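You operate a simulated robot arm through the tools that you are given. There is no shell and no other tool.

You run a simulated robot arm. Do the job below in one go: nothing can be reset, and whatever is moved stays where it is left.

Task
Muted purple shows red: gain down to four green lamps, fader to 0 dB, unmute, main fader to -10 dB.
Fine: other gain knobs stay as they are.
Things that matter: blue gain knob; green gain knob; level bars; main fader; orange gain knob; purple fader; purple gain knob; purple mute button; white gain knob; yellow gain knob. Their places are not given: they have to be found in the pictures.

It is judged by the outcome, as a careful person would: the job done as asked, and still so three seconds after it is handed in. It fails if anything else is knocked over, pushed out of place, dropped, spilled or broken.

Robot
A 6-joint arm with a two-finger gripper, fixed in place. Base frame: the origin is on the floor under the middle of its stand, x ahead of it, y to its left, z up. Readings come in mm, rad, newtons and seconds.
It reaches about 1038 mm from its shoulder. Its first joint turns from -2.897 to 2.897 rad. Payload 1.71 kg.
The tool frame sits at the grasp point between the pads (the TCP): z along the fingers, y along the line on which they close. The tips reach 20 mm beyond it. The gripper opens to 96 mm; its body begins 113 mm behind the TCP.
Orientation is told as [roll, pitch, yaw] about the base's x, y, z axes, in that order, counted from this pose: with the fingers straight down and closing along the base's y, the tool's x points along the base's -x, its y along +y and its z along -z.

Tools
- The arm moves only by the tool move_arm. Its argument "plan" is one flat list of numbers, 7 for each row, row after row: the turn, a rotation vector about the tool's x, y, z in rad, then the shift along the tool's x, y, z in mm, then the closure, from 0 (fully open) to 1 (shut). In form: [wx, wy, wz, tx, ty, tz, hand, wx, wy, wz, tx, ty, tz, hand, ...]. A call has 1 to 20 rows; each row is the pose to reach, as a shift and turn from the pose commanded when the call began, along the tool's axes at that moment. Rows are played at 5 a second. More than 50 mm and 0.15 rad between two rows, or a gripper value outside its range, and nothing of the call is played. Where a pose cannot be reached the arm comes as near as it can. A force on the tool above 40 N (or 10 N above the force at the start of the call, whichever is more), or a blocked arm, ends the call early, and 0.2 s more pass. The fingers move at their own pace (about 45 mm/s each) and stop on an object; they squeeze with about 31 N. The grip force told is the motor's: it shows also when the fingers shut on nothing. Time passes only in rows, and 0.2 s behind the last, so rows that repeat a pose let the fingers close. The reply holds the time, the measured pose of the TCP, the force on the tool along the base axes, the opening and the grip force, in the units named above and with some noise, with the torque about the TCP (base axes, N m) and any sound that the robot's microphone picked up.
- Cameras (640 x 400 px; columns grow to the right, rows downward): "scene" is fixed at [49, 647.6, 1354.9]; the picture's right is [-0.66, -0.75, 0.00], its down [-0.30, 0.26, -0.92] and it looks along [0.69, -0.60, -0.40] (base axes); focal length 309 px, centre (320, 200). "wrist" rides on the gripper at [66, 14, -145] in the tool frame; the picture's right is [-0.21, 0.98, 0.00], its down [-0.88, -0.19, -0.45] and it looks along [-0.44, -0.09, 0.90] (tool axes); focal length 275 px, centre (320, 200).
- snapshot(camera): a new picture of that camera. It takes no simulated time.
- move_column(by): moves the trunk up (or, below 0, down) by that many mm; the arm rides with it, the base frame stays. It gives what a move gives, with no picture.
- locate(camera, pixels): for up to 12 pixels [column, row] of the newest picture of that camera ("zoom" is the newest enlarged one), the place [x, y, z] in the base frame of the surface seen there, good to about 3 mm. It takes no simulated time.
- close_up(camera, box): a new picture of the part [left, top, right, bottom] of that camera's present view, enlarged. It takes no simulated time.
- hand_in(): hands the job in; it is judged then, once.

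Unless the task says otherwise, let go and move clear before handing in.

The tools are called after "Call:" as a command line: name --argument value ..., lists and objects as JSON in quotes. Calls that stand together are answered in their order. move_arm: Moves the arm, as the interface text tells. Its arguments: {"type":"object","properties":{"plan":{"type":"array","items":{"type":"number"}}},"required":["plan"]} The other tools are called the same way: move_column (by) moves the trunk up or down; snapshot (camera) takes a picture; locate (camera, pixels) gives the place of the surface under pixels of a picture; close_up (camera, box) takes an enlarged picture of a part of a camera's view; hand_in () hands the job in.

At the start:

```text
time_s: 0.0
tcp_pos: [490.6, 159.7, 1176.3]
orientation: [0.002, 0.002, 0.0]
ft_force: [0.0, -0.6, 0.1]
moment: [0.03, 0.02, -0.02]
gripper_width: 96.0
grip_force: 0.1
trunk travel left (down, up): [-200.0, 190.0]
```

scene: 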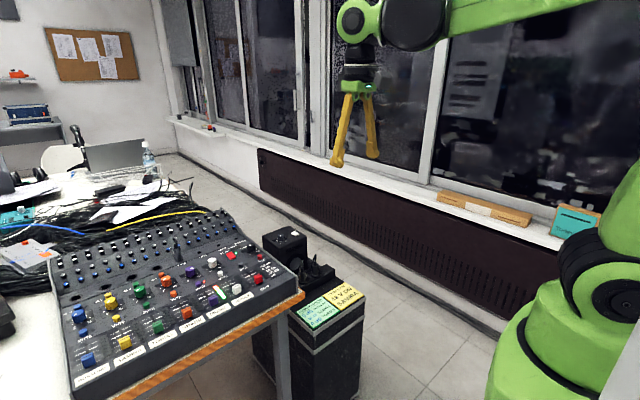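
wrist: 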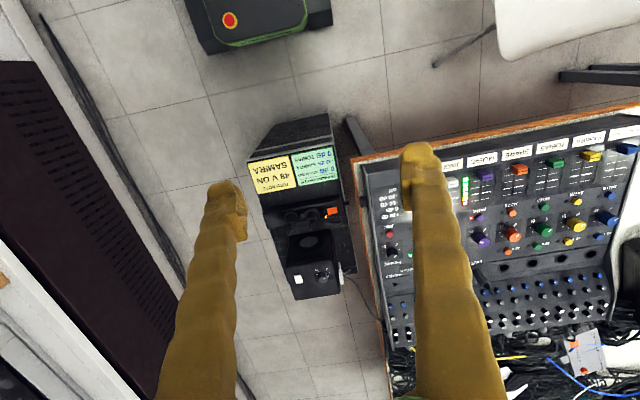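

The scene shows a mixer at about pixels (60-300, 210-400), with the coloured knobs and a level meter near wrist pixel (465,190). I'll take close-ups of the mixer from both cameras.

Call:
close_up --camera "scene" --box '[150, 210, 310, 310]'

Call:
close_up --camera "wrist" --box '[350, 100, 640, 350]'

Call:
close_up --camera "scene" --box '[40, 210, 310, 400]'

```text
4.00 times, centred on (230, 260) of scene
```

zoom: 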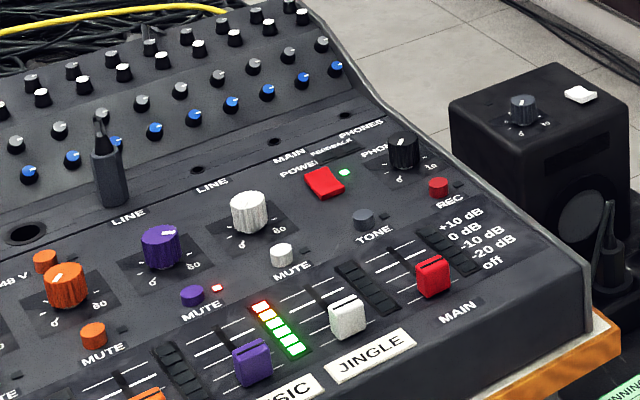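

```text
1.60 times, centred on (495, 225) of wrist
```

zoom: 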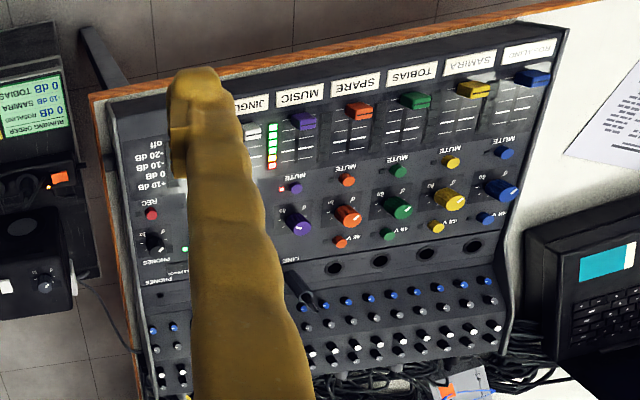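

```text
2.11 times, centred on (175, 305) of scene
```

zoom: 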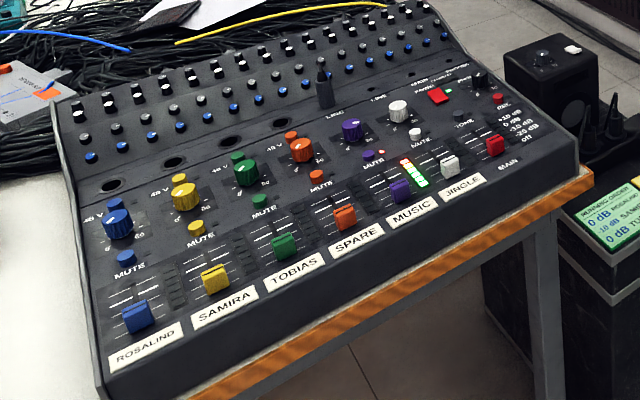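

The 4x view shows the purple gain at zoom (160,248), purple mute at (192,295), the lit mute LED at (217,288), purple fader at (252,362), meter at (280,328) and main fader at (432,277). I'll zoom in tighter and locate these.

Call:
close_up --camera "scene" --box '[175, 255, 239, 311]'

Call:
close_up --camera "scene" --box '[220, 250, 300, 300]'

Call:
close_up --camera "scene" --box '[150, 210, 310, 310]'

Call:
locate --camera "zoom" --pixels '[[160, 232], [192, 290], [250, 343], [280, 328], [432, 262], [248, 200], [66, 270], [100, 140], [345, 305], [500, 300], [20, 340], [360, 170]]'

```text
7.14 times, centred on (207, 283) of scene
```

zoom: 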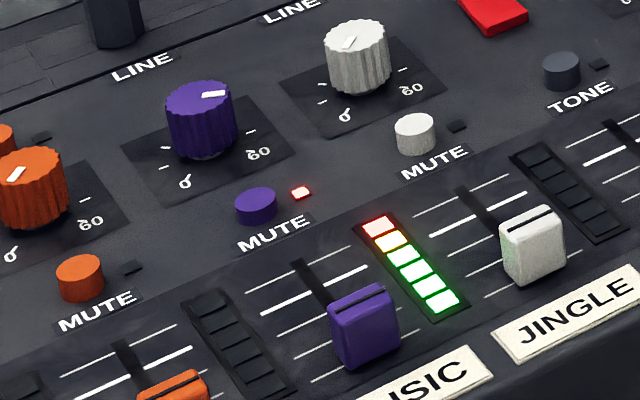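

```text
8.00 times, centred on (260, 275) of scene
```

zoom: 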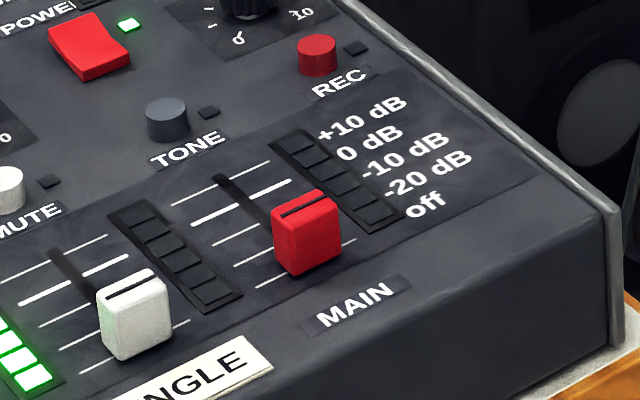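

```text
4.00 times, centred on (230, 260) of scene
```

zoom: 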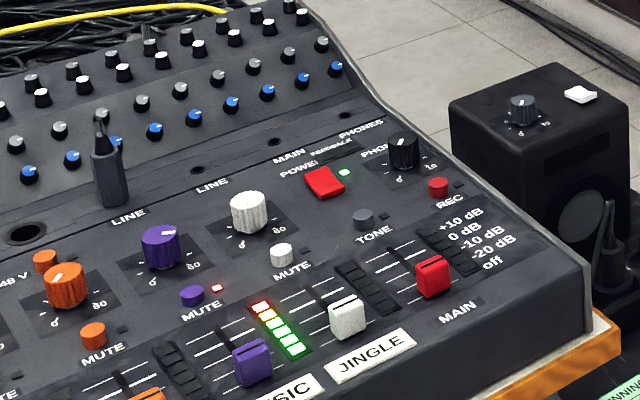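

```text
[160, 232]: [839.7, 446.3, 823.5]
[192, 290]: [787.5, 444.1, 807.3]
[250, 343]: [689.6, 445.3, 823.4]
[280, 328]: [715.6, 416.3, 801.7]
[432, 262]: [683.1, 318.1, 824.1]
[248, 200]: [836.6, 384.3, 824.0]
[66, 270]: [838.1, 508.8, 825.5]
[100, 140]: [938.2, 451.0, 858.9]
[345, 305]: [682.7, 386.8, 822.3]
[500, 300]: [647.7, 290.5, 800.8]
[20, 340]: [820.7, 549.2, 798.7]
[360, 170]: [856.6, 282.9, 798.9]
```

The panel is level at z≈800 and the fader tracks run along x. I'll locate the tick marks of the main and purple faders and look more closely at the meter.

Call:
close_up --camera "scene" --box '[220, 250, 300, 300]'

Call:
locate --camera "zoom" --pixels '[[183, 201], [195, 223], [216, 244], [236, 266], [258, 286], [268, 164], [288, 182], [352, 241], [305, 208], [275, 222], [332, 198], [220, 178]]'

Call:
close_up --camera "scene" --box '[200, 275, 248, 305]'

Call:
locate --camera "zoom" --pixels '[[160, 190], [240, 160], [320, 300], [430, 200]]'

```text
8.00 times, centred on (260, 275) of scene
```

zoom: 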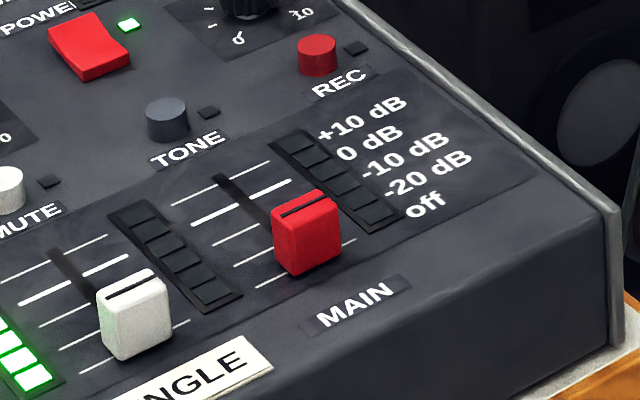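

```text
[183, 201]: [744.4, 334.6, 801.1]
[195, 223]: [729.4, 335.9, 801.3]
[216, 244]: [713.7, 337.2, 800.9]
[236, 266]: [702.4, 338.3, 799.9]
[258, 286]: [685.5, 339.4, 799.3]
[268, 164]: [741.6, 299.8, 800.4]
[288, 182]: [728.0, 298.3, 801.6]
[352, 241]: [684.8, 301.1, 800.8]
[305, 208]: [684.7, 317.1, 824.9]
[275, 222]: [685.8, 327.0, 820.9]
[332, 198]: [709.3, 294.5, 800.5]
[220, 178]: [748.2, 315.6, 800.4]
```

```text
13.33 times, centred on (224, 290) of scene
```

zoom: 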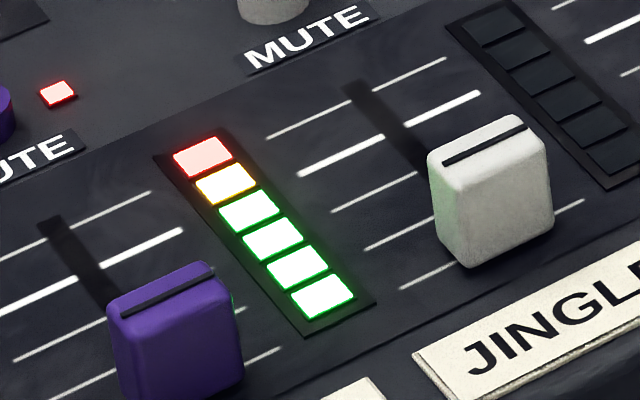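

```text
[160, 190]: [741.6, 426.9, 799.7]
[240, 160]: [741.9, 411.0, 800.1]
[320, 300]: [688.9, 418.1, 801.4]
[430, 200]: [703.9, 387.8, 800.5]
```

All tick rows agree: off≈685, -20≈700, -10≈714, 0 dB≈729 and +10≈743 in x. The meter shows 4 green, yellow and red, and both fader caps sit at off. I'll check the robot's shoulder position before planning the reach.

Call:
snapshot --camera "scene"

Call:
locate --camera "scene" --pixels '[[620, 297], [600, 240], [540, 330], [520, 390], [630, 200], [410, 20], [360, 20], [355, 75], [340, 155], [372, 150], [470, 15]]'

Call:
snapshot --camera "wrist"

Call:
locate --camera "wrist" --pixels '[[225, 195], [232, 230], [415, 150], [400, 190], [220, 300], [440, 300], [480, 240], [485, 177]]'

```text
taken
```

scene: 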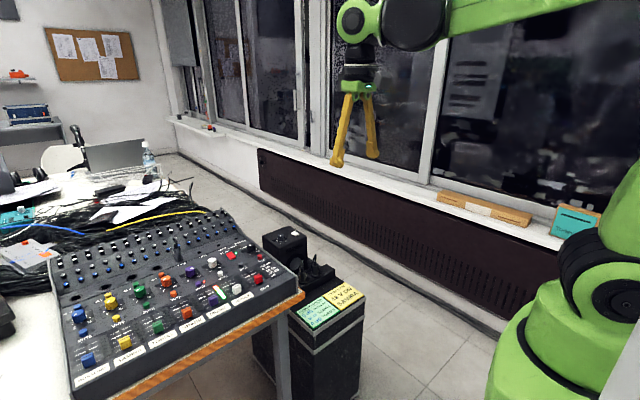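

```text
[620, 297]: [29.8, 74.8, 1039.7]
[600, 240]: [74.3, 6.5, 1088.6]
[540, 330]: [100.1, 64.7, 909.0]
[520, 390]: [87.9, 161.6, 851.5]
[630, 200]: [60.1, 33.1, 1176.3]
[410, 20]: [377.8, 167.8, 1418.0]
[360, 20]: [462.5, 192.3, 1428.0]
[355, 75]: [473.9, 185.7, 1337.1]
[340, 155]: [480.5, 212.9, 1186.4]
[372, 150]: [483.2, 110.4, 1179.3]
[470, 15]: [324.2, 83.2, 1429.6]
```

```text
taken
```

wrist: 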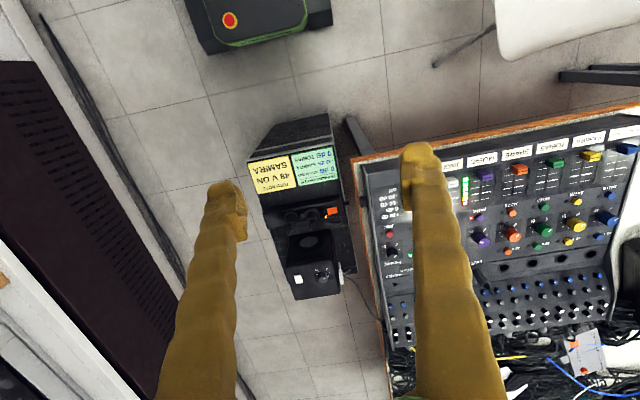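

```text
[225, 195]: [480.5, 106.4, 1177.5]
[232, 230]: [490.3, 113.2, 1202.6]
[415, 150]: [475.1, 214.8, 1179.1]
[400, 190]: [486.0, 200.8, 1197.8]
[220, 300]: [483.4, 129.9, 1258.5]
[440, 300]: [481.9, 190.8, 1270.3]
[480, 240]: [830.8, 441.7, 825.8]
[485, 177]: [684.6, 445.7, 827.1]
```

The shoulder sits near z≈1040 and the wrist joint about 250 mm above the TCP, so a straight-down pose over the mixer is plausible. I'll move over the mixer at a safe height, to about (700, 430, 1000).

Call:
move_arm --plan '[0, 0, 0, -23.3, 30, 19.6, 0, 0, 0, 0, -46.5, 60.1, 39.2, 0, 0, 0, 0, -69.8, 90.1, 58.8, 0, 0, 0, 0, -93.1, 120.1, 78.4, 0, 0, 0, 0, -116.3, 150.2, 97.9, 0, 0, 0, 0, -139.6, 180.2, 117.5, 0, 0, 0, 0, -162.9, 210.2, 137.1, 0, 0, 0, 0, -186.1, 240.3, 156.7, 0, 0, 0, 0, -209.4, 270.3, 176.3, 0]'

Call:
snapshot --camera "wrist"

Call:
snapshot --camera "scene"

```text
time_s: 2.0
tcp_pos: [689.8, 428.2, 1008.4]
orientation: [0.001, -0.014, -0.002]
ft_force: [-0.4, 0.7, 0.0]
moment: [0.05, -0.07, 0.04]
gripper_width: 96.0
grip_force: 0.1
trunk travel left (down, up): [-200.0, 190.0]
```

```text
taken
```

wrist: 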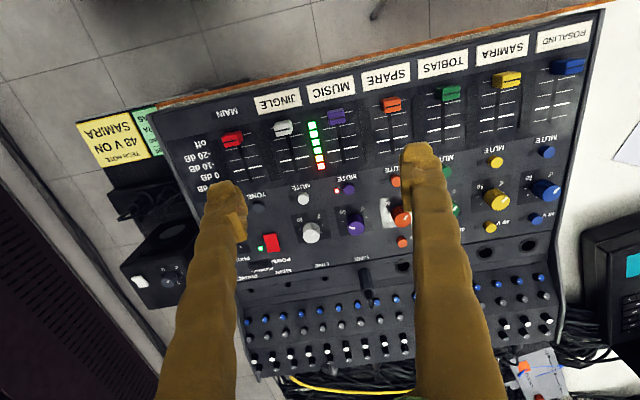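

```text
taken
```

scene: 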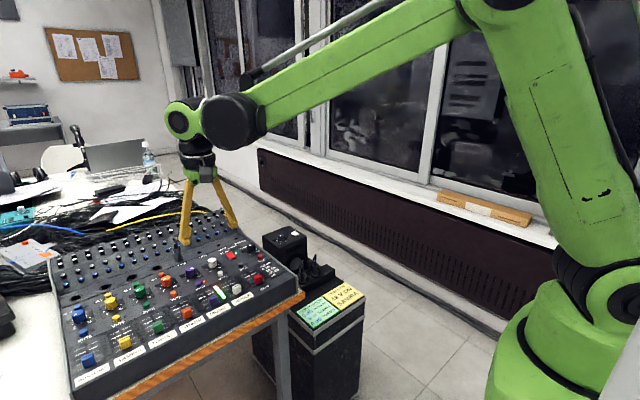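

The wrist view now shows the purple knob at (355,225), the mute at (348,188) and the fader at (336,117). I'll let the arm settle and take close-ups with locates.

Call:
move_arm --plan '[0, 0, 0, 0, 0, 0, 0, 0, 0, 0, 0, 0, 0, 0]'

Call:
close_up --camera "wrist" --box '[280, 80, 420, 260]'

Call:
close_up --camera "wrist" --box '[296, 170, 408, 240]'

Call:
locate --camera "zoom" --pixels '[[320, 320], [345, 310], [370, 330], [345, 350], [280, 100], [295, 105], [235, 115]]'

```text
time_s: 2.6
tcp_pos: [688.6, 428.4, 1009.2]
orientation: [-0.001, -0.014, 0.001]
ft_force: [0.2, 0.7, 0.3]
moment: [0.05, 0.0, -0.01]
gripper_width: 95.9
grip_force: 0.0
trunk travel left (down, up): [-200.0, 190.0]
```

```text
2.22 times, centred on (350, 170) of wrist
```

zoom: 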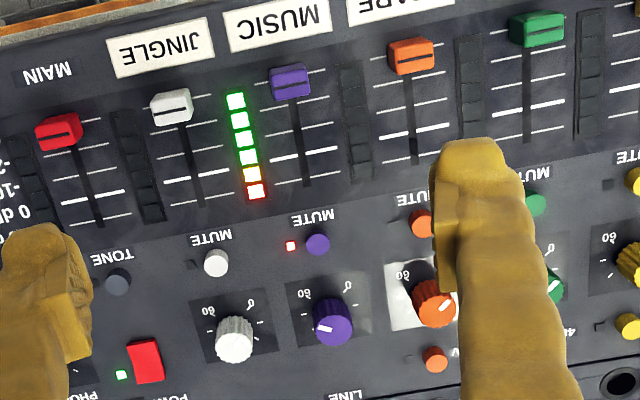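

```text
5.71 times, centred on (352, 205) of wrist
```

zoom: 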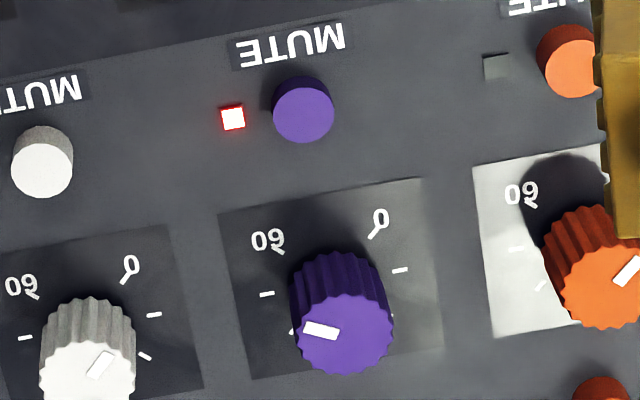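

```text
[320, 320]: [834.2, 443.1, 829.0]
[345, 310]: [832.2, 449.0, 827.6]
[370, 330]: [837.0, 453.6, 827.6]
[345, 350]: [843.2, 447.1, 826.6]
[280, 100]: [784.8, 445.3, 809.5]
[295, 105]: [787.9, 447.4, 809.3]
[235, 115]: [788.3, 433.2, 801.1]
```

Commanded (700, 430, 1000) settled at (688.6, 428.4, 1009.2), so there is a steady offset that I need to understand. The purple knob is about 24 mm wide, centred near (838, 447) with its top at z≈825. I'll move towards it while still high and compare the readings.

Call:
move_arm --plan '[0, 0, 0, -33, 6, 17, 0.3, 0, 0, 0, -66, 12, 34, 0.45, 0, 0, 0, -100, 17, 50, 0.45, 0, 0, 0, -100, 17, 50, 0.45, 0, 0, 0, -100, 17, 50, 0.45]'

Call:
snapshot --camera "wrist"

Call:
snapshot --camera "scene"

```text
time_s: 3.8
tcp_pos: [785.7, 446.3, 958.3]
orientation: [0.001, -0.015, 0.001]
ft_force: [0.4, 0.9, -0.1]
moment: [-0.05, -0.01, -0.03]
gripper_width: 52.7
grip_force: 0.1
trunk travel left (down, up): [-200.0, 190.0]
```

```text
taken
```

wrist: 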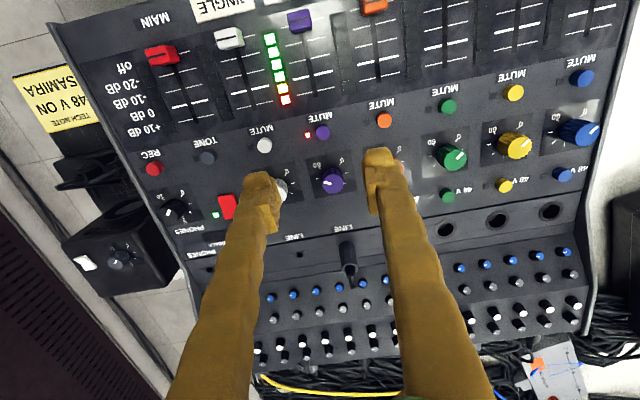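

```text
taken
```

scene: 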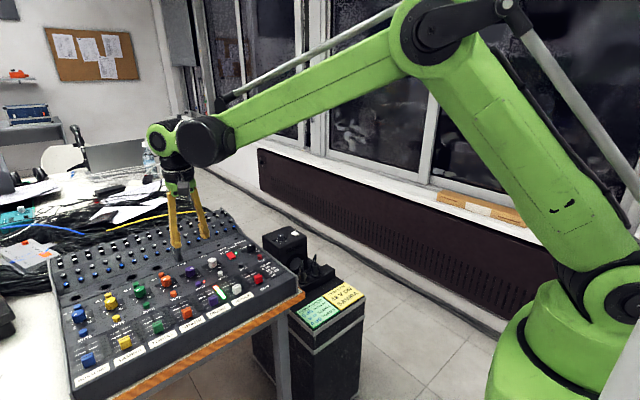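

Offsets are consistent: commanded minus measured is about (+14, +1, -8), so I'll steer by the measured pose. Next I'll rotate the gripper 45° clockwise, so the fingers avoid the neighbouring knobs, while centring above the purple knob at about z=885.

Call:
move_arm --plan '[0, 0, 0.131, -9, 0, 12, 0.45, 0, 0, 0.262, -18, 0, 24, 0.45, 0, 0, 0.393, -27, 0, 36, 0.45, 0, 0, 0.524, -36, 0.5, 48, 0.45, 0, 0, 0.655, -45, 1, 60, 0.45, 0, 0, 0.785, -54, 1, 72, 0.45, 0, 0, 0.785, -54, 1, 72, 0.45, 0, 0, 0.785, -54, 1, 72, 0.45]'

Call:
snapshot --camera "wrist"

Call:
close_up --camera "scene" --box '[130, 180, 290, 300]'

```text
time_s: 5.6
tcp_pos: [842.0, 446.8, 887.8]
orientation: [0.011, -0.009, -0.788]
ft_force: [-0.7, 0.6, -0.2]
moment: [0.04, 0.01, -0.01]
gripper_width: 52.8
grip_force: 0.1
trunk travel left (down, up): [-200.0, 190.0]
```

```text
taken
```

wrist: 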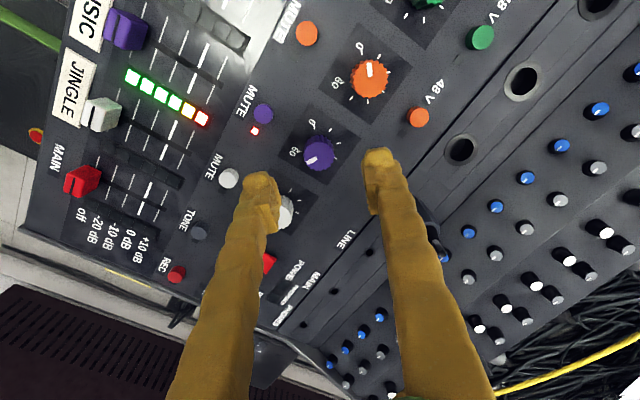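

```text
3.33 times, centred on (210, 240) of scene
```

zoom: 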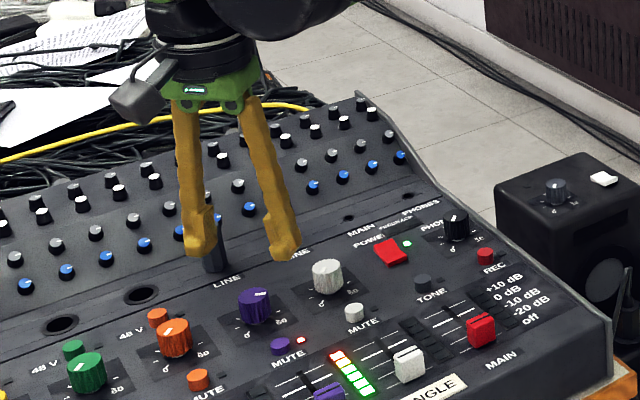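

The gripper is turned -45° with the TCP at (842, 446.8, 888) and the knob visible between the fingers at about (318,153). I'll locate the knob and fingertips in this view to check the alignment.

Call:
locate --camera "wrist" --pixels '[[262, 180], [377, 155], [318, 150], [305, 152], [330, 150], [318, 140], [318, 163], [370, 75], [283, 208], [230, 177]]'

Call:
close_up --camera "wrist" --box '[232, 100, 408, 210]'

Call:
locate --camera "zoom" --pixels '[[316, 165], [316, 230], [265, 195], [360, 195], [316, 195], [115, 290], [160, 380], [520, 190], [490, 260], [485, 390], [110, 50]]'

```text
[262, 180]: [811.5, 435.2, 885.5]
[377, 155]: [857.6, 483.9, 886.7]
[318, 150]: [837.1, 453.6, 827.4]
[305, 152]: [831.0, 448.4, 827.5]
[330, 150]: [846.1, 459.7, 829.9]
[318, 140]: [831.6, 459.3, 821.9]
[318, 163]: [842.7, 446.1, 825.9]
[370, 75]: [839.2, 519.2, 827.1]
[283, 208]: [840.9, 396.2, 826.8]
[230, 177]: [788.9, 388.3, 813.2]
```

```text
3.64 times, centred on (320, 155) of wrist
```

zoom: 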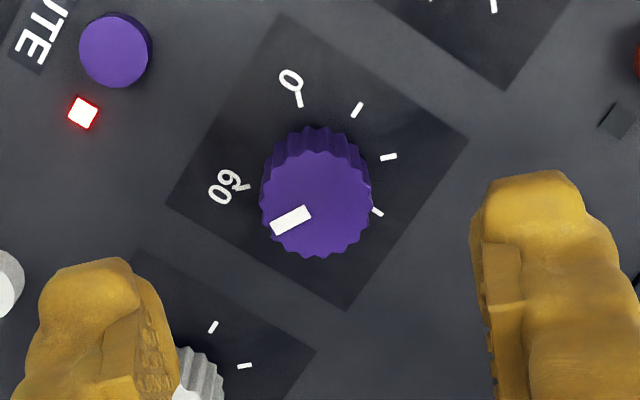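

```text
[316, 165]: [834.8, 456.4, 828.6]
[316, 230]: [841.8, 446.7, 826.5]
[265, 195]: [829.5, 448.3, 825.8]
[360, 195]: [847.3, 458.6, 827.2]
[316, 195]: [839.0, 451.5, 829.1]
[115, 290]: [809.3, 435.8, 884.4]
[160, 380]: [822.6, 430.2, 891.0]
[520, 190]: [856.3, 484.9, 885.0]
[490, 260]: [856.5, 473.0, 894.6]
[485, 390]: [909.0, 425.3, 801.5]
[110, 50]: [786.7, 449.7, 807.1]
```

Projecting the knob pixel through the wrist camera puts the knob about (1.8, 0.3) mm from the tool axis, so it is well centred. I'll descend straight to TCP z≈831 with the fingers half open, so the tips end near z≈811.

Call:
move_arm --plan '[0, 0, 0, 0.7, 0, 15, 0.45, 0, 0, 0, 1.4, 0.3, 30, 0.45, 0, 0, 0, 1.5, 0.3, 45, 0.45, 0, 0, 0, 1.5, 0.3, 56, 0.45, 0, 0, 0, 1.5, 0.3, 56, 0.45]'

Call:
snapshot --camera "wrist"

Call:
close_up --camera "scene" --box '[150, 220, 260, 310]'

```text
time_s: 6.8
tcp_pos: [842.5, 448.4, 833.4]
orientation: [0.009, -0.009, -0.785]
ft_force: [-0.2, 0.0, 0.7]
moment: [0.0, -0.01, -0.01]
gripper_width: 52.9
grip_force: 0.0
trunk travel left (down, up): [-200.0, 190.0]
```

```text
taken
```

wrist: 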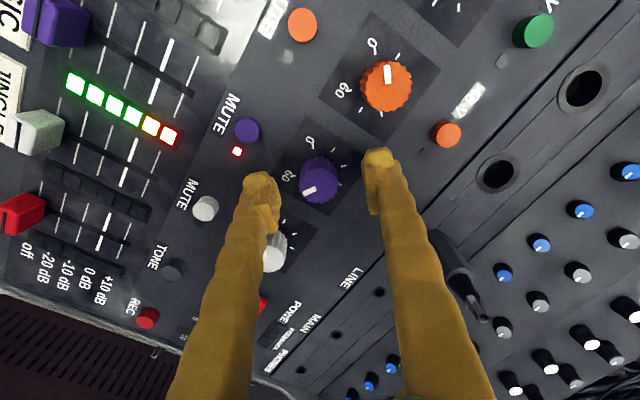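

```text
4.44 times, centred on (205, 265) of scene
```

zoom: 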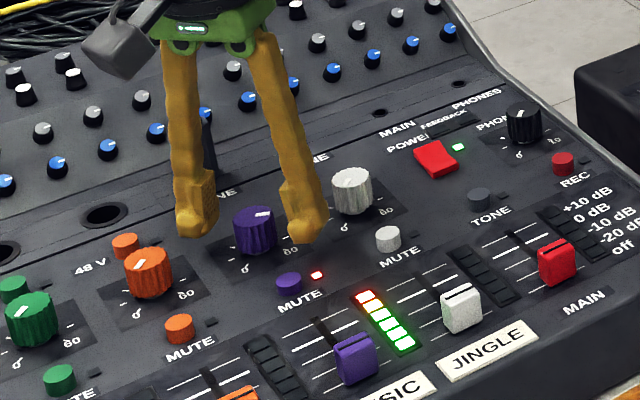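

The wrist view shows the knob centred between the fingers, within about 1 mm. I'll lower 4 mm more and close on the knob.

Call:
move_arm --plan '[0, 0, 0, 0, 0, 4, 0.45, 0, 0, 0, 0, 0, 4, 0.6, 0, 0, 0, 0, 0, 4, 0.75, 0, 0, 0, 0, 0, 4, 1, 0, 0, 0, 0, 0, 4, 1, 0, 0, 0, 0, 0, 4, 1]'

Call:
snapshot --camera "wrist"

Call:
close_up --camera "scene" --box '[150, 220, 260, 310]'

```text
time_s: 8.2
tcp_pos: [840.9, 449.1, 829.0]
orientation: [0.009, -0.007, -0.786]
ft_force: [-10.6, -7.3, -6.5]
moment: [-0.15, 0.1, 0.03]
gripper_width: 23.2
grip_force: 35.2
trunk travel left (down, up): [-200.0, 190.0]
```

```text
taken
```

wrist: 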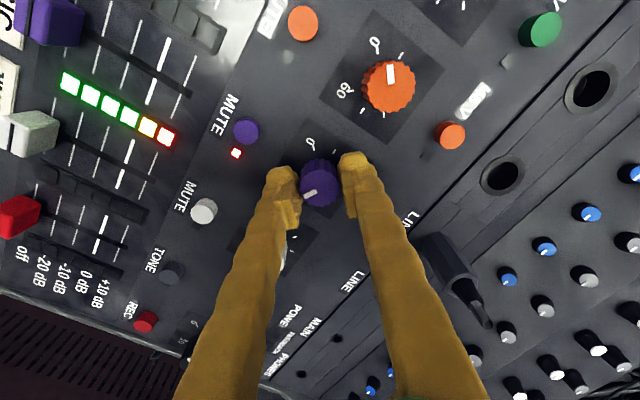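

```text
4.44 times, centred on (205, 265) of scene
```

zoom: 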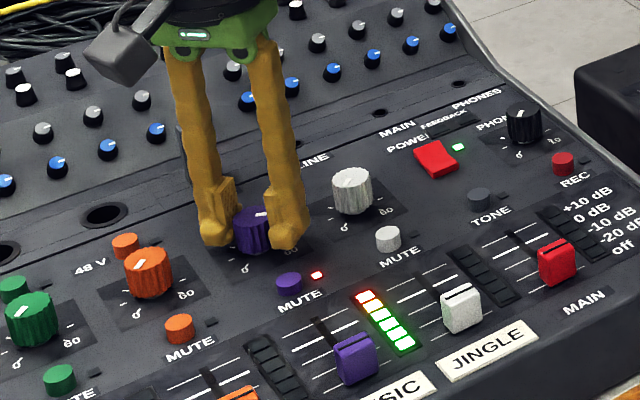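

The grip holds the knob at 23.2 mm with a mild side load. I'll turn it counter-clockwise by about 0.35 rad and watch the meter.

Call:
move_arm --plan '[0, 0, -0.09, 0, -0.7, 0, 1, 0, 0, -0.18, 0, -1, 0, 1, 0, 0, -0.27, 0, -1, 0, 1, 0, 0, -0.35, 0, -1, 0, 1, 0, 0, -0.35, 0, -1, 0, 1]'

Call:
snapshot --camera "wrist"

Call:
close_up --camera "scene" --box '[150, 220, 260, 310]'

```text
time_s: 9.4
tcp_pos: [841.4, 449.1, 829.1]
orientation: [0.006, -0.012, -0.435]
ft_force: [20.8, 8.3, 11.2]
moment: [0.05, -0.43, 0.01]
gripper_width: 23.2
grip_force: 34.9
trunk travel left (down, up): [-200.0, 190.0]
```

```text
taken
```

wrist: 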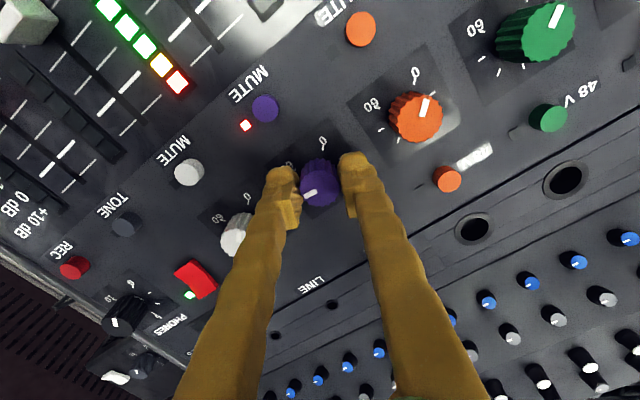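

```text
4.44 times, centred on (205, 265) of scene
```

zoom: 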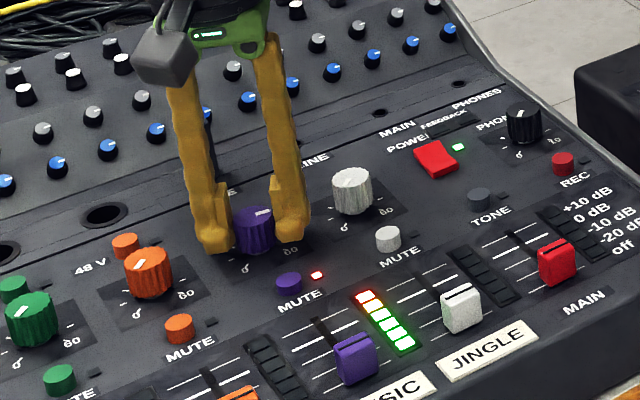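

The pointer stays fixed relative to the fingers, so the knob follows, but the meter still shows red. I'll continue counter-clockwise with a small shift to relieve the side force.

Call:
move_arm --plan '[0, 0, -0.09, -0.6, 0.7, 0, 1, 0, 0, -0.18, -0.7, 0.8, 0, 1, 0, 0, -0.27, -0.7, 0.8, 0, 1, 0, 0, -0.27, -0.7, 0.8, 0, 1]'

Call:
snapshot --camera "wrist"

Call:
close_up --camera "scene" --box '[150, 220, 260, 310]'

```text
time_s: 10.4
tcp_pos: [841.1, 449.1, 828.2]
orientation: [0.003, -0.012, -0.164]
ft_force: [3.6, 7.8, -0.8]
moment: [0.18, 0.27, -0.01]
gripper_width: 23.2
grip_force: 34.8
trunk travel left (down, up): [-200.0, 190.0]
```

```text
taken
```

wrist: 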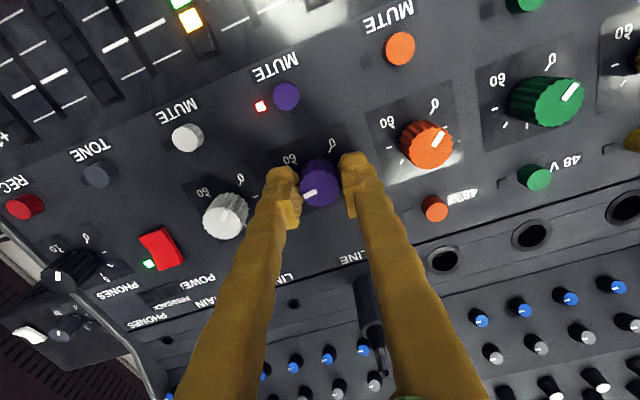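

```text
4.44 times, centred on (205, 265) of scene
```

zoom: 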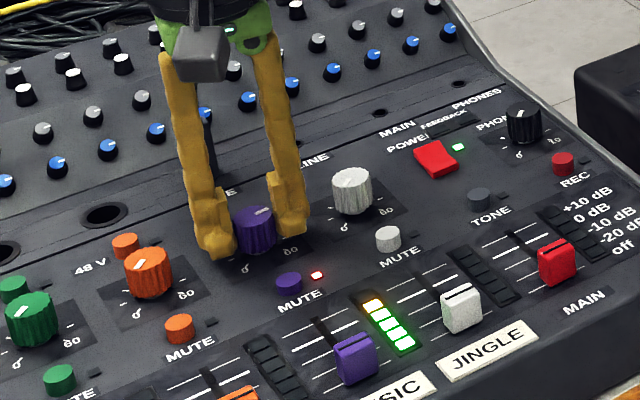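

Red is off now and yellow plus four green remain after 0.62 rad of turning. I'll continue in small steps.

Call:
move_arm --plan '[0, 0, -0.08, 0, 0.2, 0, 1, 0, 0, -0.15, 0, 0.3, 0, 1, 0, 0, -0.15, 0, 0.3, 0, 1]'

Call:
close_up --camera "scene" --box '[150, 220, 260, 310]'

```text
time_s: 11.2
tcp_pos: [842.8, 449.9, 828.3]
orientation: [-0.001, -0.013, -0.016]
ft_force: [-16.9, -2.4, -12.0]
moment: [-0.04, 0.33, -0.01]
gripper_width: 23.3
grip_force: 35.1
trunk travel left (down, up): [-200.0, 190.0]
```

```text
4.44 times, centred on (205, 265) of scene
```

zoom: 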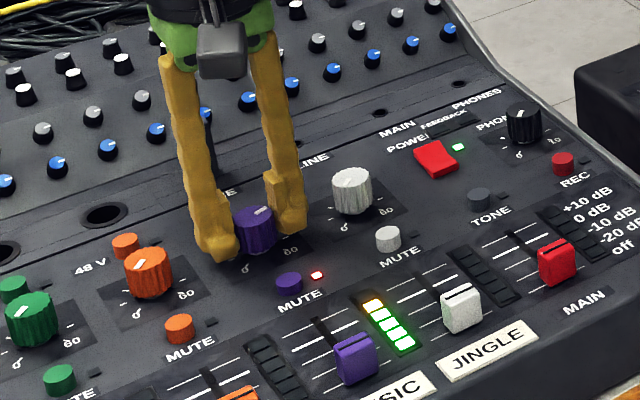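

Yellow is still lit at 0.77 rad total, and the side force points to -x. I'll relieve it by 1 mm and keep turning.

Call:
move_arm --plan '[0, 0, -0.08, 0.8, 0, 0, 1, 0, 0, -0.15, 1, 0, 0, 1, 0, 0, -0.15, 1, 0, 0, 1]'

Call:
close_up --camera "scene" --box '[150, 220, 260, 310]'

```text
time_s: 12.0
tcp_pos: [841.2, 449.8, 830.3]
orientation: [-0.002, -0.014, 0.135]
ft_force: [6.3, 3.3, -5.1]
moment: [0.14, -0.86, 0.0]
gripper_width: 23.2
grip_force: 35.1
trunk travel left (down, up): [-200.0, 190.0]
```

```text
4.44 times, centred on (205, 265) of scene
```

zoom: 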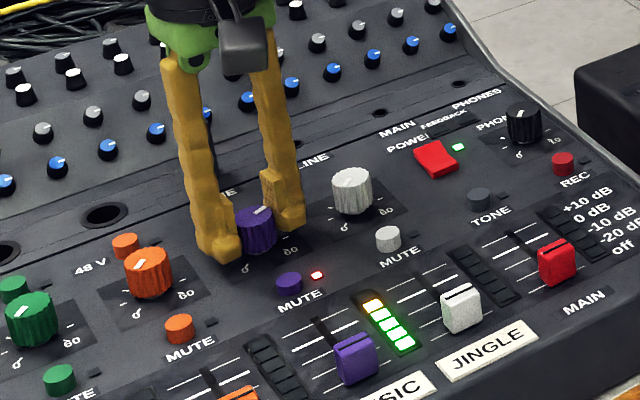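

Yellow is still lit at 0.92 rad total. I'll continue in small steps.

Call:
move_arm --plan '[0, 0, -0.08, 0, 0, 0, 1, 0, 0, -0.14, 0, 0, 0, 1, 0, 0, -0.14, 0, 0, 0, 1]'

Call:
close_up --camera "scene" --box '[150, 220, 260, 310]'

```text
time_s: 12.8
tcp_pos: [840.6, 450.6, 830.2]
orientation: [-0.003, -0.012, 0.275]
ft_force: [16.2, 10.8, -3.1]
moment: [0.1, -0.01, 0.02]
gripper_width: 23.0
grip_force: 35.2
trunk travel left (down, up): [-200.0, 190.0]
```

```text
4.44 times, centred on (205, 265) of scene
```

zoom: 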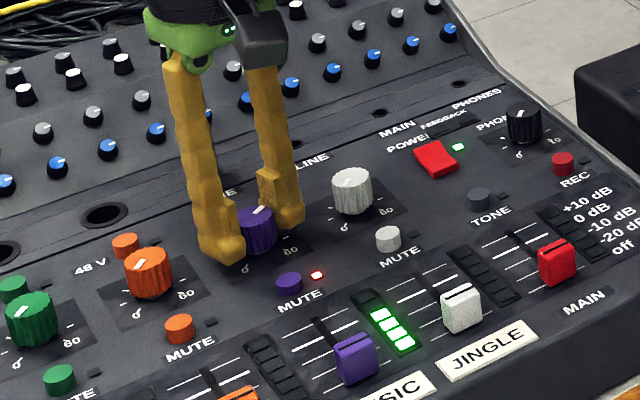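

The meter now shows only green at about 1.06 rad. I'll turn about 0.12 rad more to get away from the yellow threshold and then count the lamps closely.

Call:
move_arm --plan '[0, 0, -0.06, -0.8, 0.2, 0, 1, 0, 0, -0.12, -0.8, 0.2, 0, 1, 0, 0, -0.12, -0.8, 0.2, 0, 1]'

Call:
close_up --camera "scene" --box '[190, 265, 254, 305]'

Call:
snapshot --camera "wrist"

```text
time_s: 13.6
tcp_pos: [841.7, 450.4, 830.0]
orientation: [-0.005, -0.013, 0.397]
ft_force: [10.4, 21.4, 2.7]
moment: [0.38, -0.3, -0.03]
gripper_width: 23.1
grip_force: 34.8
trunk travel left (down, up): [-200.0, 190.0]
```

```text
10.00 times, centred on (222, 285) of scene
```

zoom: 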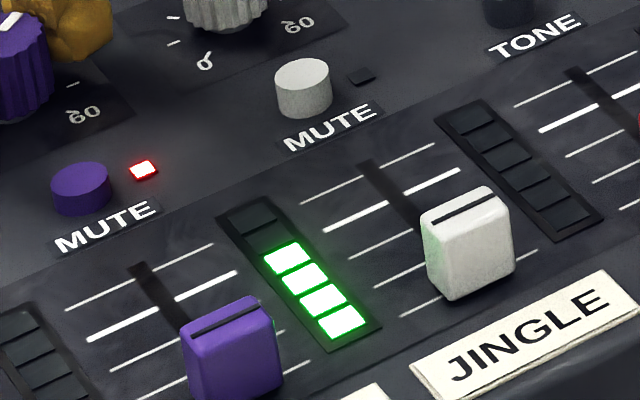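

```text
taken
```

wrist: 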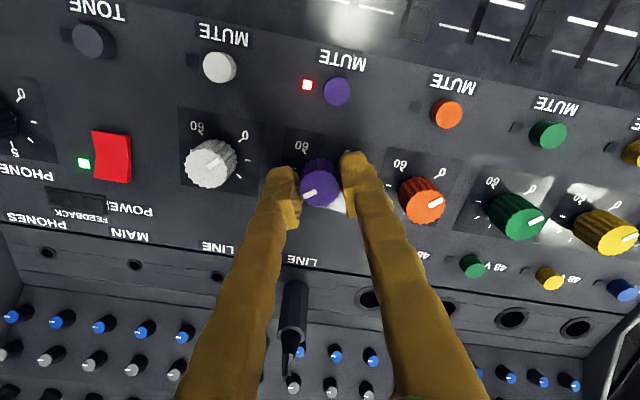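

Exactly four green lamps are lit, with yellow and red dark. I'll open just enough to clear the knob (about 36 mm, since the neighbours are close) and lift straight up.

Call:
move_arm --plan '[0, 0, 0, -0.5, 0.7, 0, 1, 0, 0, 0, -0.5, 0.7, 0, 0.62, 0, 0, 0, -0.5, 0.7, 0, 0.62, 0, 0, 0, -0.5, 0.7, 0, 0.62]'

Call:
snapshot --camera "wrist"

Call:
close_up --camera "scene" --box '[150, 220, 260, 310]'

```text
time_s: 14.6
tcp_pos: [842.8, 449.2, 829.8]
orientation: [-0.005, -0.011, 0.394]
ft_force: [0.6, -0.2, 0.4]
moment: [0.0, 0.04, 0.0]
gripper_width: 36.7
grip_force: 0.1
trunk travel left (down, up): [-200.0, 190.0]
```

```text
taken
```

wrist: 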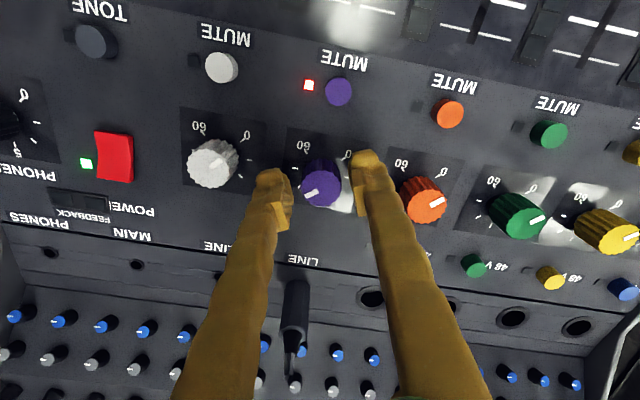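

```text
4.44 times, centred on (205, 265) of scene
```

zoom: 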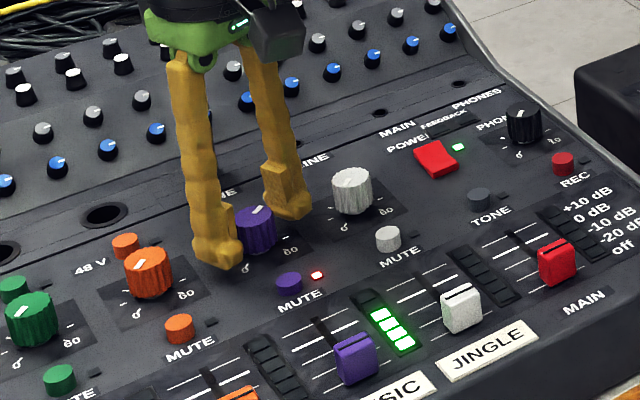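

Contact is released cleanly with four green lamps still lit. I'll lift straight up, rotate back to yaw 0 and move above the purple fader near (687, 448).

Call:
move_arm --plan '[0, 0, 0, 0, 0, -30, 0.62, 0, 0, 0, 0, 0, -60, 0.62, 0, 0, 0.1, 36, 15, -60, 0.6, 0, 0, 0.2, 72, 30, -60, 0.58, 0, 0, 0.3, 108, 45, -60, 0.58, 0, 0, 0.394, 143, 59.5, -60, 0.58, 0, 0, 0.394, 143, 59.5, -60, 0.58, 0, 0, 0.394, 143, 59.5, -60, 0.58]'

Call:
snapshot --camera "wrist"

Call:
close_up --camera "scene" --box '[150, 210, 310, 310]'

```text
time_s: 16.4
tcp_pos: [685.1, 450.3, 886.2]
orientation: [0.0, -0.015, -0.001]
ft_force: [0.4, -0.5, -0.4]
moment: [0.01, -0.01, 0.01]
gripper_width: 40.7
grip_force: 0.0
trunk travel left (down, up): [-200.0, 190.0]
```

```text
taken
```

wrist: 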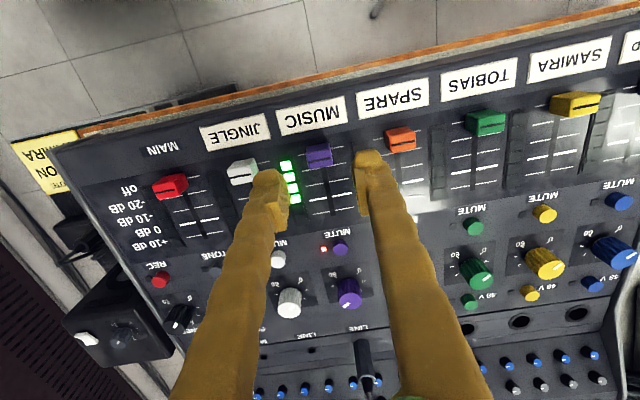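

```text
4.00 times, centred on (230, 260) of scene
```

zoom: 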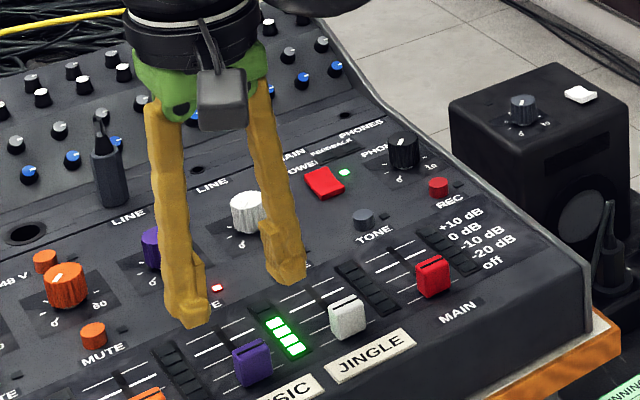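

The arm is above the fader with the cap at wrist pixel (318,155). I'll zoom in to get its exact position and that of the tick lines.

Call:
close_up --camera "wrist" --box '[264, 130, 376, 230]'

Call:
locate --camera "zoom" --pixels '[[312, 95], [312, 110], [270, 108], [352, 95], [312, 65], [318, 220], [318, 262], [318, 300], [330, 330]]'

```text
4.00 times, centred on (320, 180) of wrist
```

zoom: 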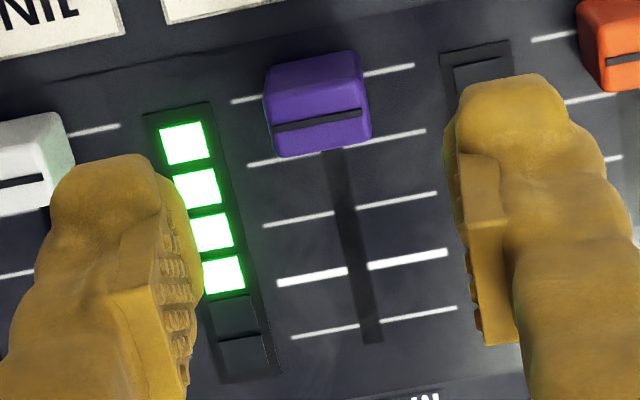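

```text
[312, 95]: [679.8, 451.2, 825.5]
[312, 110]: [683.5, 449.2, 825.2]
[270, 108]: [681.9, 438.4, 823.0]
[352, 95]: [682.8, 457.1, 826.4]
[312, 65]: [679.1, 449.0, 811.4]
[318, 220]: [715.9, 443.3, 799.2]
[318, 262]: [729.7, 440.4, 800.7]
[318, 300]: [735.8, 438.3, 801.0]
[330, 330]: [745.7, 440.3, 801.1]
```

Projection puts the cap line on the off tick at x≈687, with ticks about 15 mm apart: -20≈702, -10≈717, 0≈732. I'll descend and grip the purple cap from its ±y sides.

Call:
move_arm --plan '[0, 0, 0, 0, 0.2, 19, 0.58, 0, 0, 0, 0, 0.4, 38, 0.58, 0, 0, 0, 0, 0.5, 55, 0.58, 0, 0, 0, 0, 0.5, 55, 0.58]'

Call:
snapshot --camera "wrist"

Call:
close_up --camera "scene" --box '[150, 240, 270, 315]'

```text
time_s: 17.4
tcp_pos: [687.1, 452.0, 832.7]
orientation: [0.001, -0.014, 0.0]
ft_force: [-0.2, -0.6, -0.1]
moment: [-0.02, 0.0, -0.01]
gripper_width: 40.4
grip_force: 0.0
trunk travel left (down, up): [-200.0, 190.0]
```

```text
taken
```

wrist: 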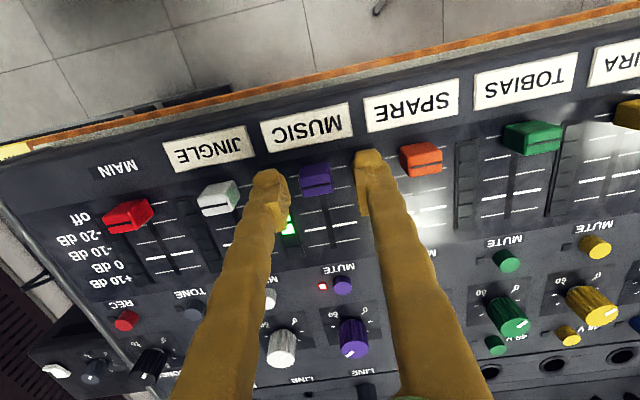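

```text
5.33 times, centred on (210, 278) of scene
```

zoom: 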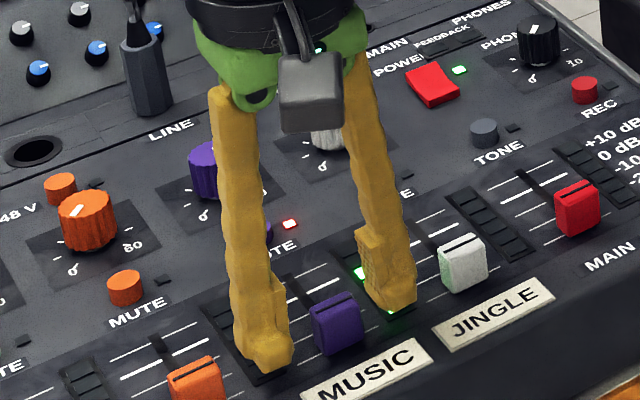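

The TCP is at (687.1, 452.0, 832.7) beside the cap without contact. I'll zoom in to check centring before closing.

Call:
close_up --camera "wrist" --box '[264, 130, 376, 230]'

```text
4.00 times, centred on (320, 180) of wrist
```

zoom: 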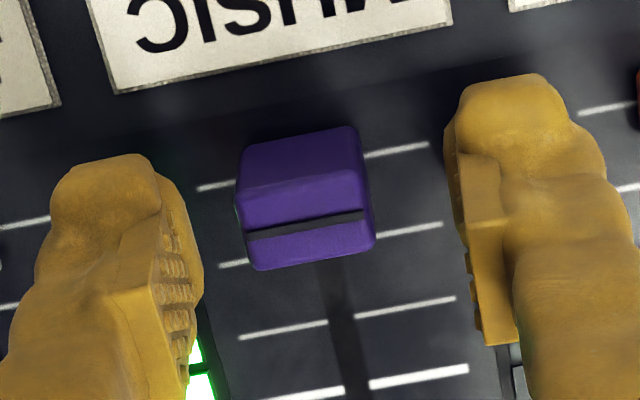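

The cap line is on the tool axis in x and 1.6 mm off in y. I'll shift by that, lower 3 mm and close.

Call:
move_arm --plan '[0, 0, 0, 0, -1.5, 3, 0.58, 0, 0, 0, 0, -1.5, 3, 0.7, 0, 0, 0, 0, -1.5, 3, 0.85, 0, 0, 0, 0, -1.5, 3, 1, 0, 0, 0, 0, -1.5, 3, 1]'

Call:
close_up --camera "wrist" --box '[264, 130, 376, 230]'

Call:
close_up --camera "scene" --box '[150, 240, 270, 315]'

```text
time_s: 18.6
tcp_pos: [686.2, 450.1, 830.7]
orientation: [0.0, -0.013, 0.001]
ft_force: [-1.2, -9.0, -5.5]
moment: [-0.12, 0.04, -0.01]
gripper_width: 18.4
grip_force: 35.7
trunk travel left (down, up): [-200.0, 190.0]
```

```text
4.00 times, centred on (320, 180) of wrist
```

zoom: 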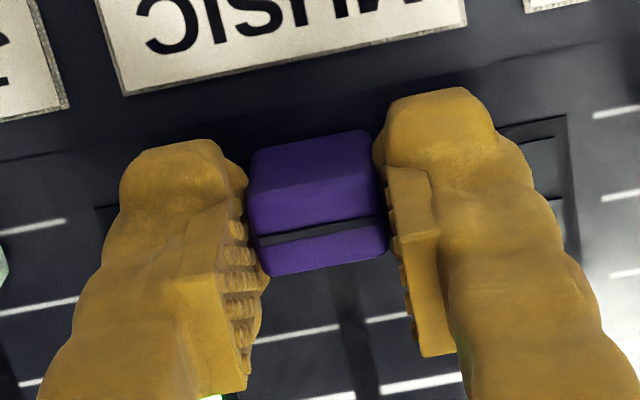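

```text
5.33 times, centred on (210, 278) of scene
```

zoom: 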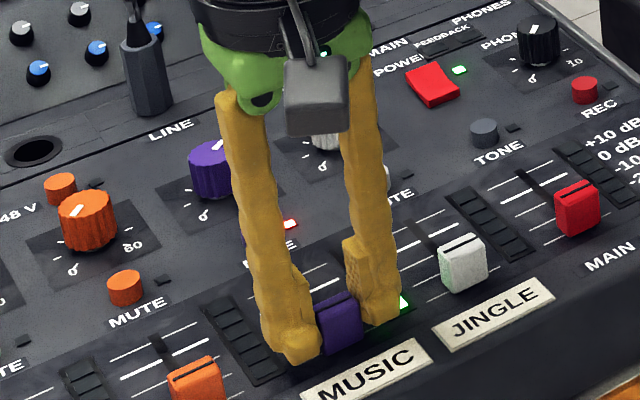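

The cap is gripped at 18.4 mm. I'll slide it +x by about 43 mm towards 0 dB.

Call:
move_arm --plan '[0, 0, 0, -8, -0.4, 0, 1, 0, 0, 0, -16, -0.4, 0, 1, 0, 0, 0, -24, -0.4, 0, 1, 0, 0, 0, -32, -0.4, 0, 1, 0, 0, 0, -39, -0.4, 0, 1, 0, 0, 0, -43, -0.4, 0, 1, 0, 0, 0, -43, -0.4, 0, 1]'

Call:
close_up --camera "wrist" --box '[264, 130, 376, 230]'

Call:
close_up --camera "scene" --box '[180, 255, 260, 305]'

```text
time_s: 20.2
tcp_pos: [729.8, 450.8, 829.2]
orientation: [0.0, -0.013, 0.0]
ft_force: [-0.5, -7.7, 17.9]
moment: [-0.1, 0.03, 0.01]
gripper_width: 18.5
grip_force: 35.4
trunk travel left (down, up): [-200.0, 190.0]
```

```text
4.00 times, centred on (320, 180) of wrist
```

zoom: 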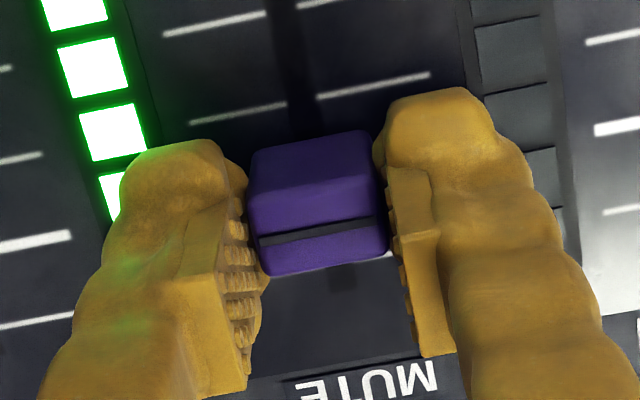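

```text
8.00 times, centred on (220, 280) of scene
```

zoom: 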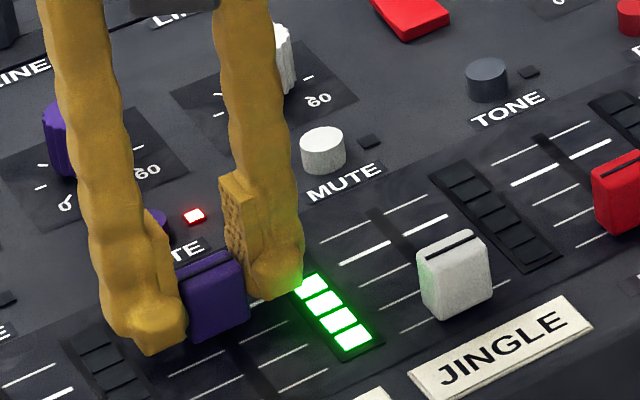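

The cap moved 43.6 mm, and the neighbours' bold 0 dB ticks suggest it is still 1.5–3 mm short. I'll push another 1.5 mm, then release and look.

Call:
move_arm --plan '[0, 0, 0, -0.8, -0.3, 0, 1, 0, 0, 0, -1.5, -0.3, 0, 1, 0, 0, 0, -1.5, -0.3, 0, 1, 0, 0, 0, -1.5, -0.3, 0, 0.58, 0, 0, 0, -1.5, -0.3, 0, 0.58, 0, 0, 0, -1.5, -0.3, 0, 0.58]'

Call:
close_up --camera "wrist" --box '[264, 130, 376, 230]'

Call:
close_up --camera "scene" --box '[180, 255, 260, 305]'

```text
time_s: 21.6
tcp_pos: [731.8, 448.1, 829.4]
orientation: [-0.001, -0.013, 0.002]
ft_force: [0.5, -0.7, -0.2]
moment: [0.02, 0.05, 0.0]
gripper_width: 40.3
grip_force: 0.0
trunk travel left (down, up): [-200.0, 190.0]
```

```text
4.00 times, centred on (320, 180) of wrist
```

zoom: 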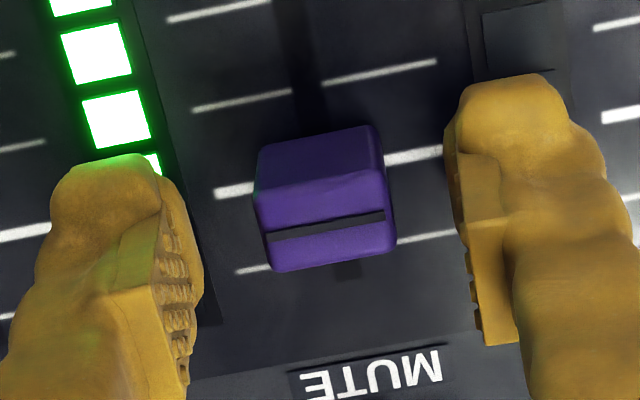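

```text
8.00 times, centred on (220, 280) of scene
```

zoom: 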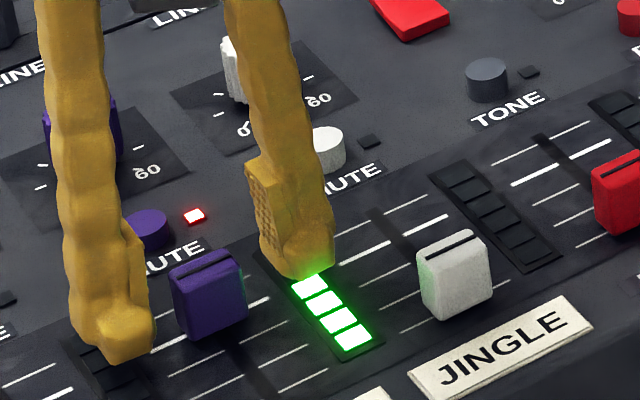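

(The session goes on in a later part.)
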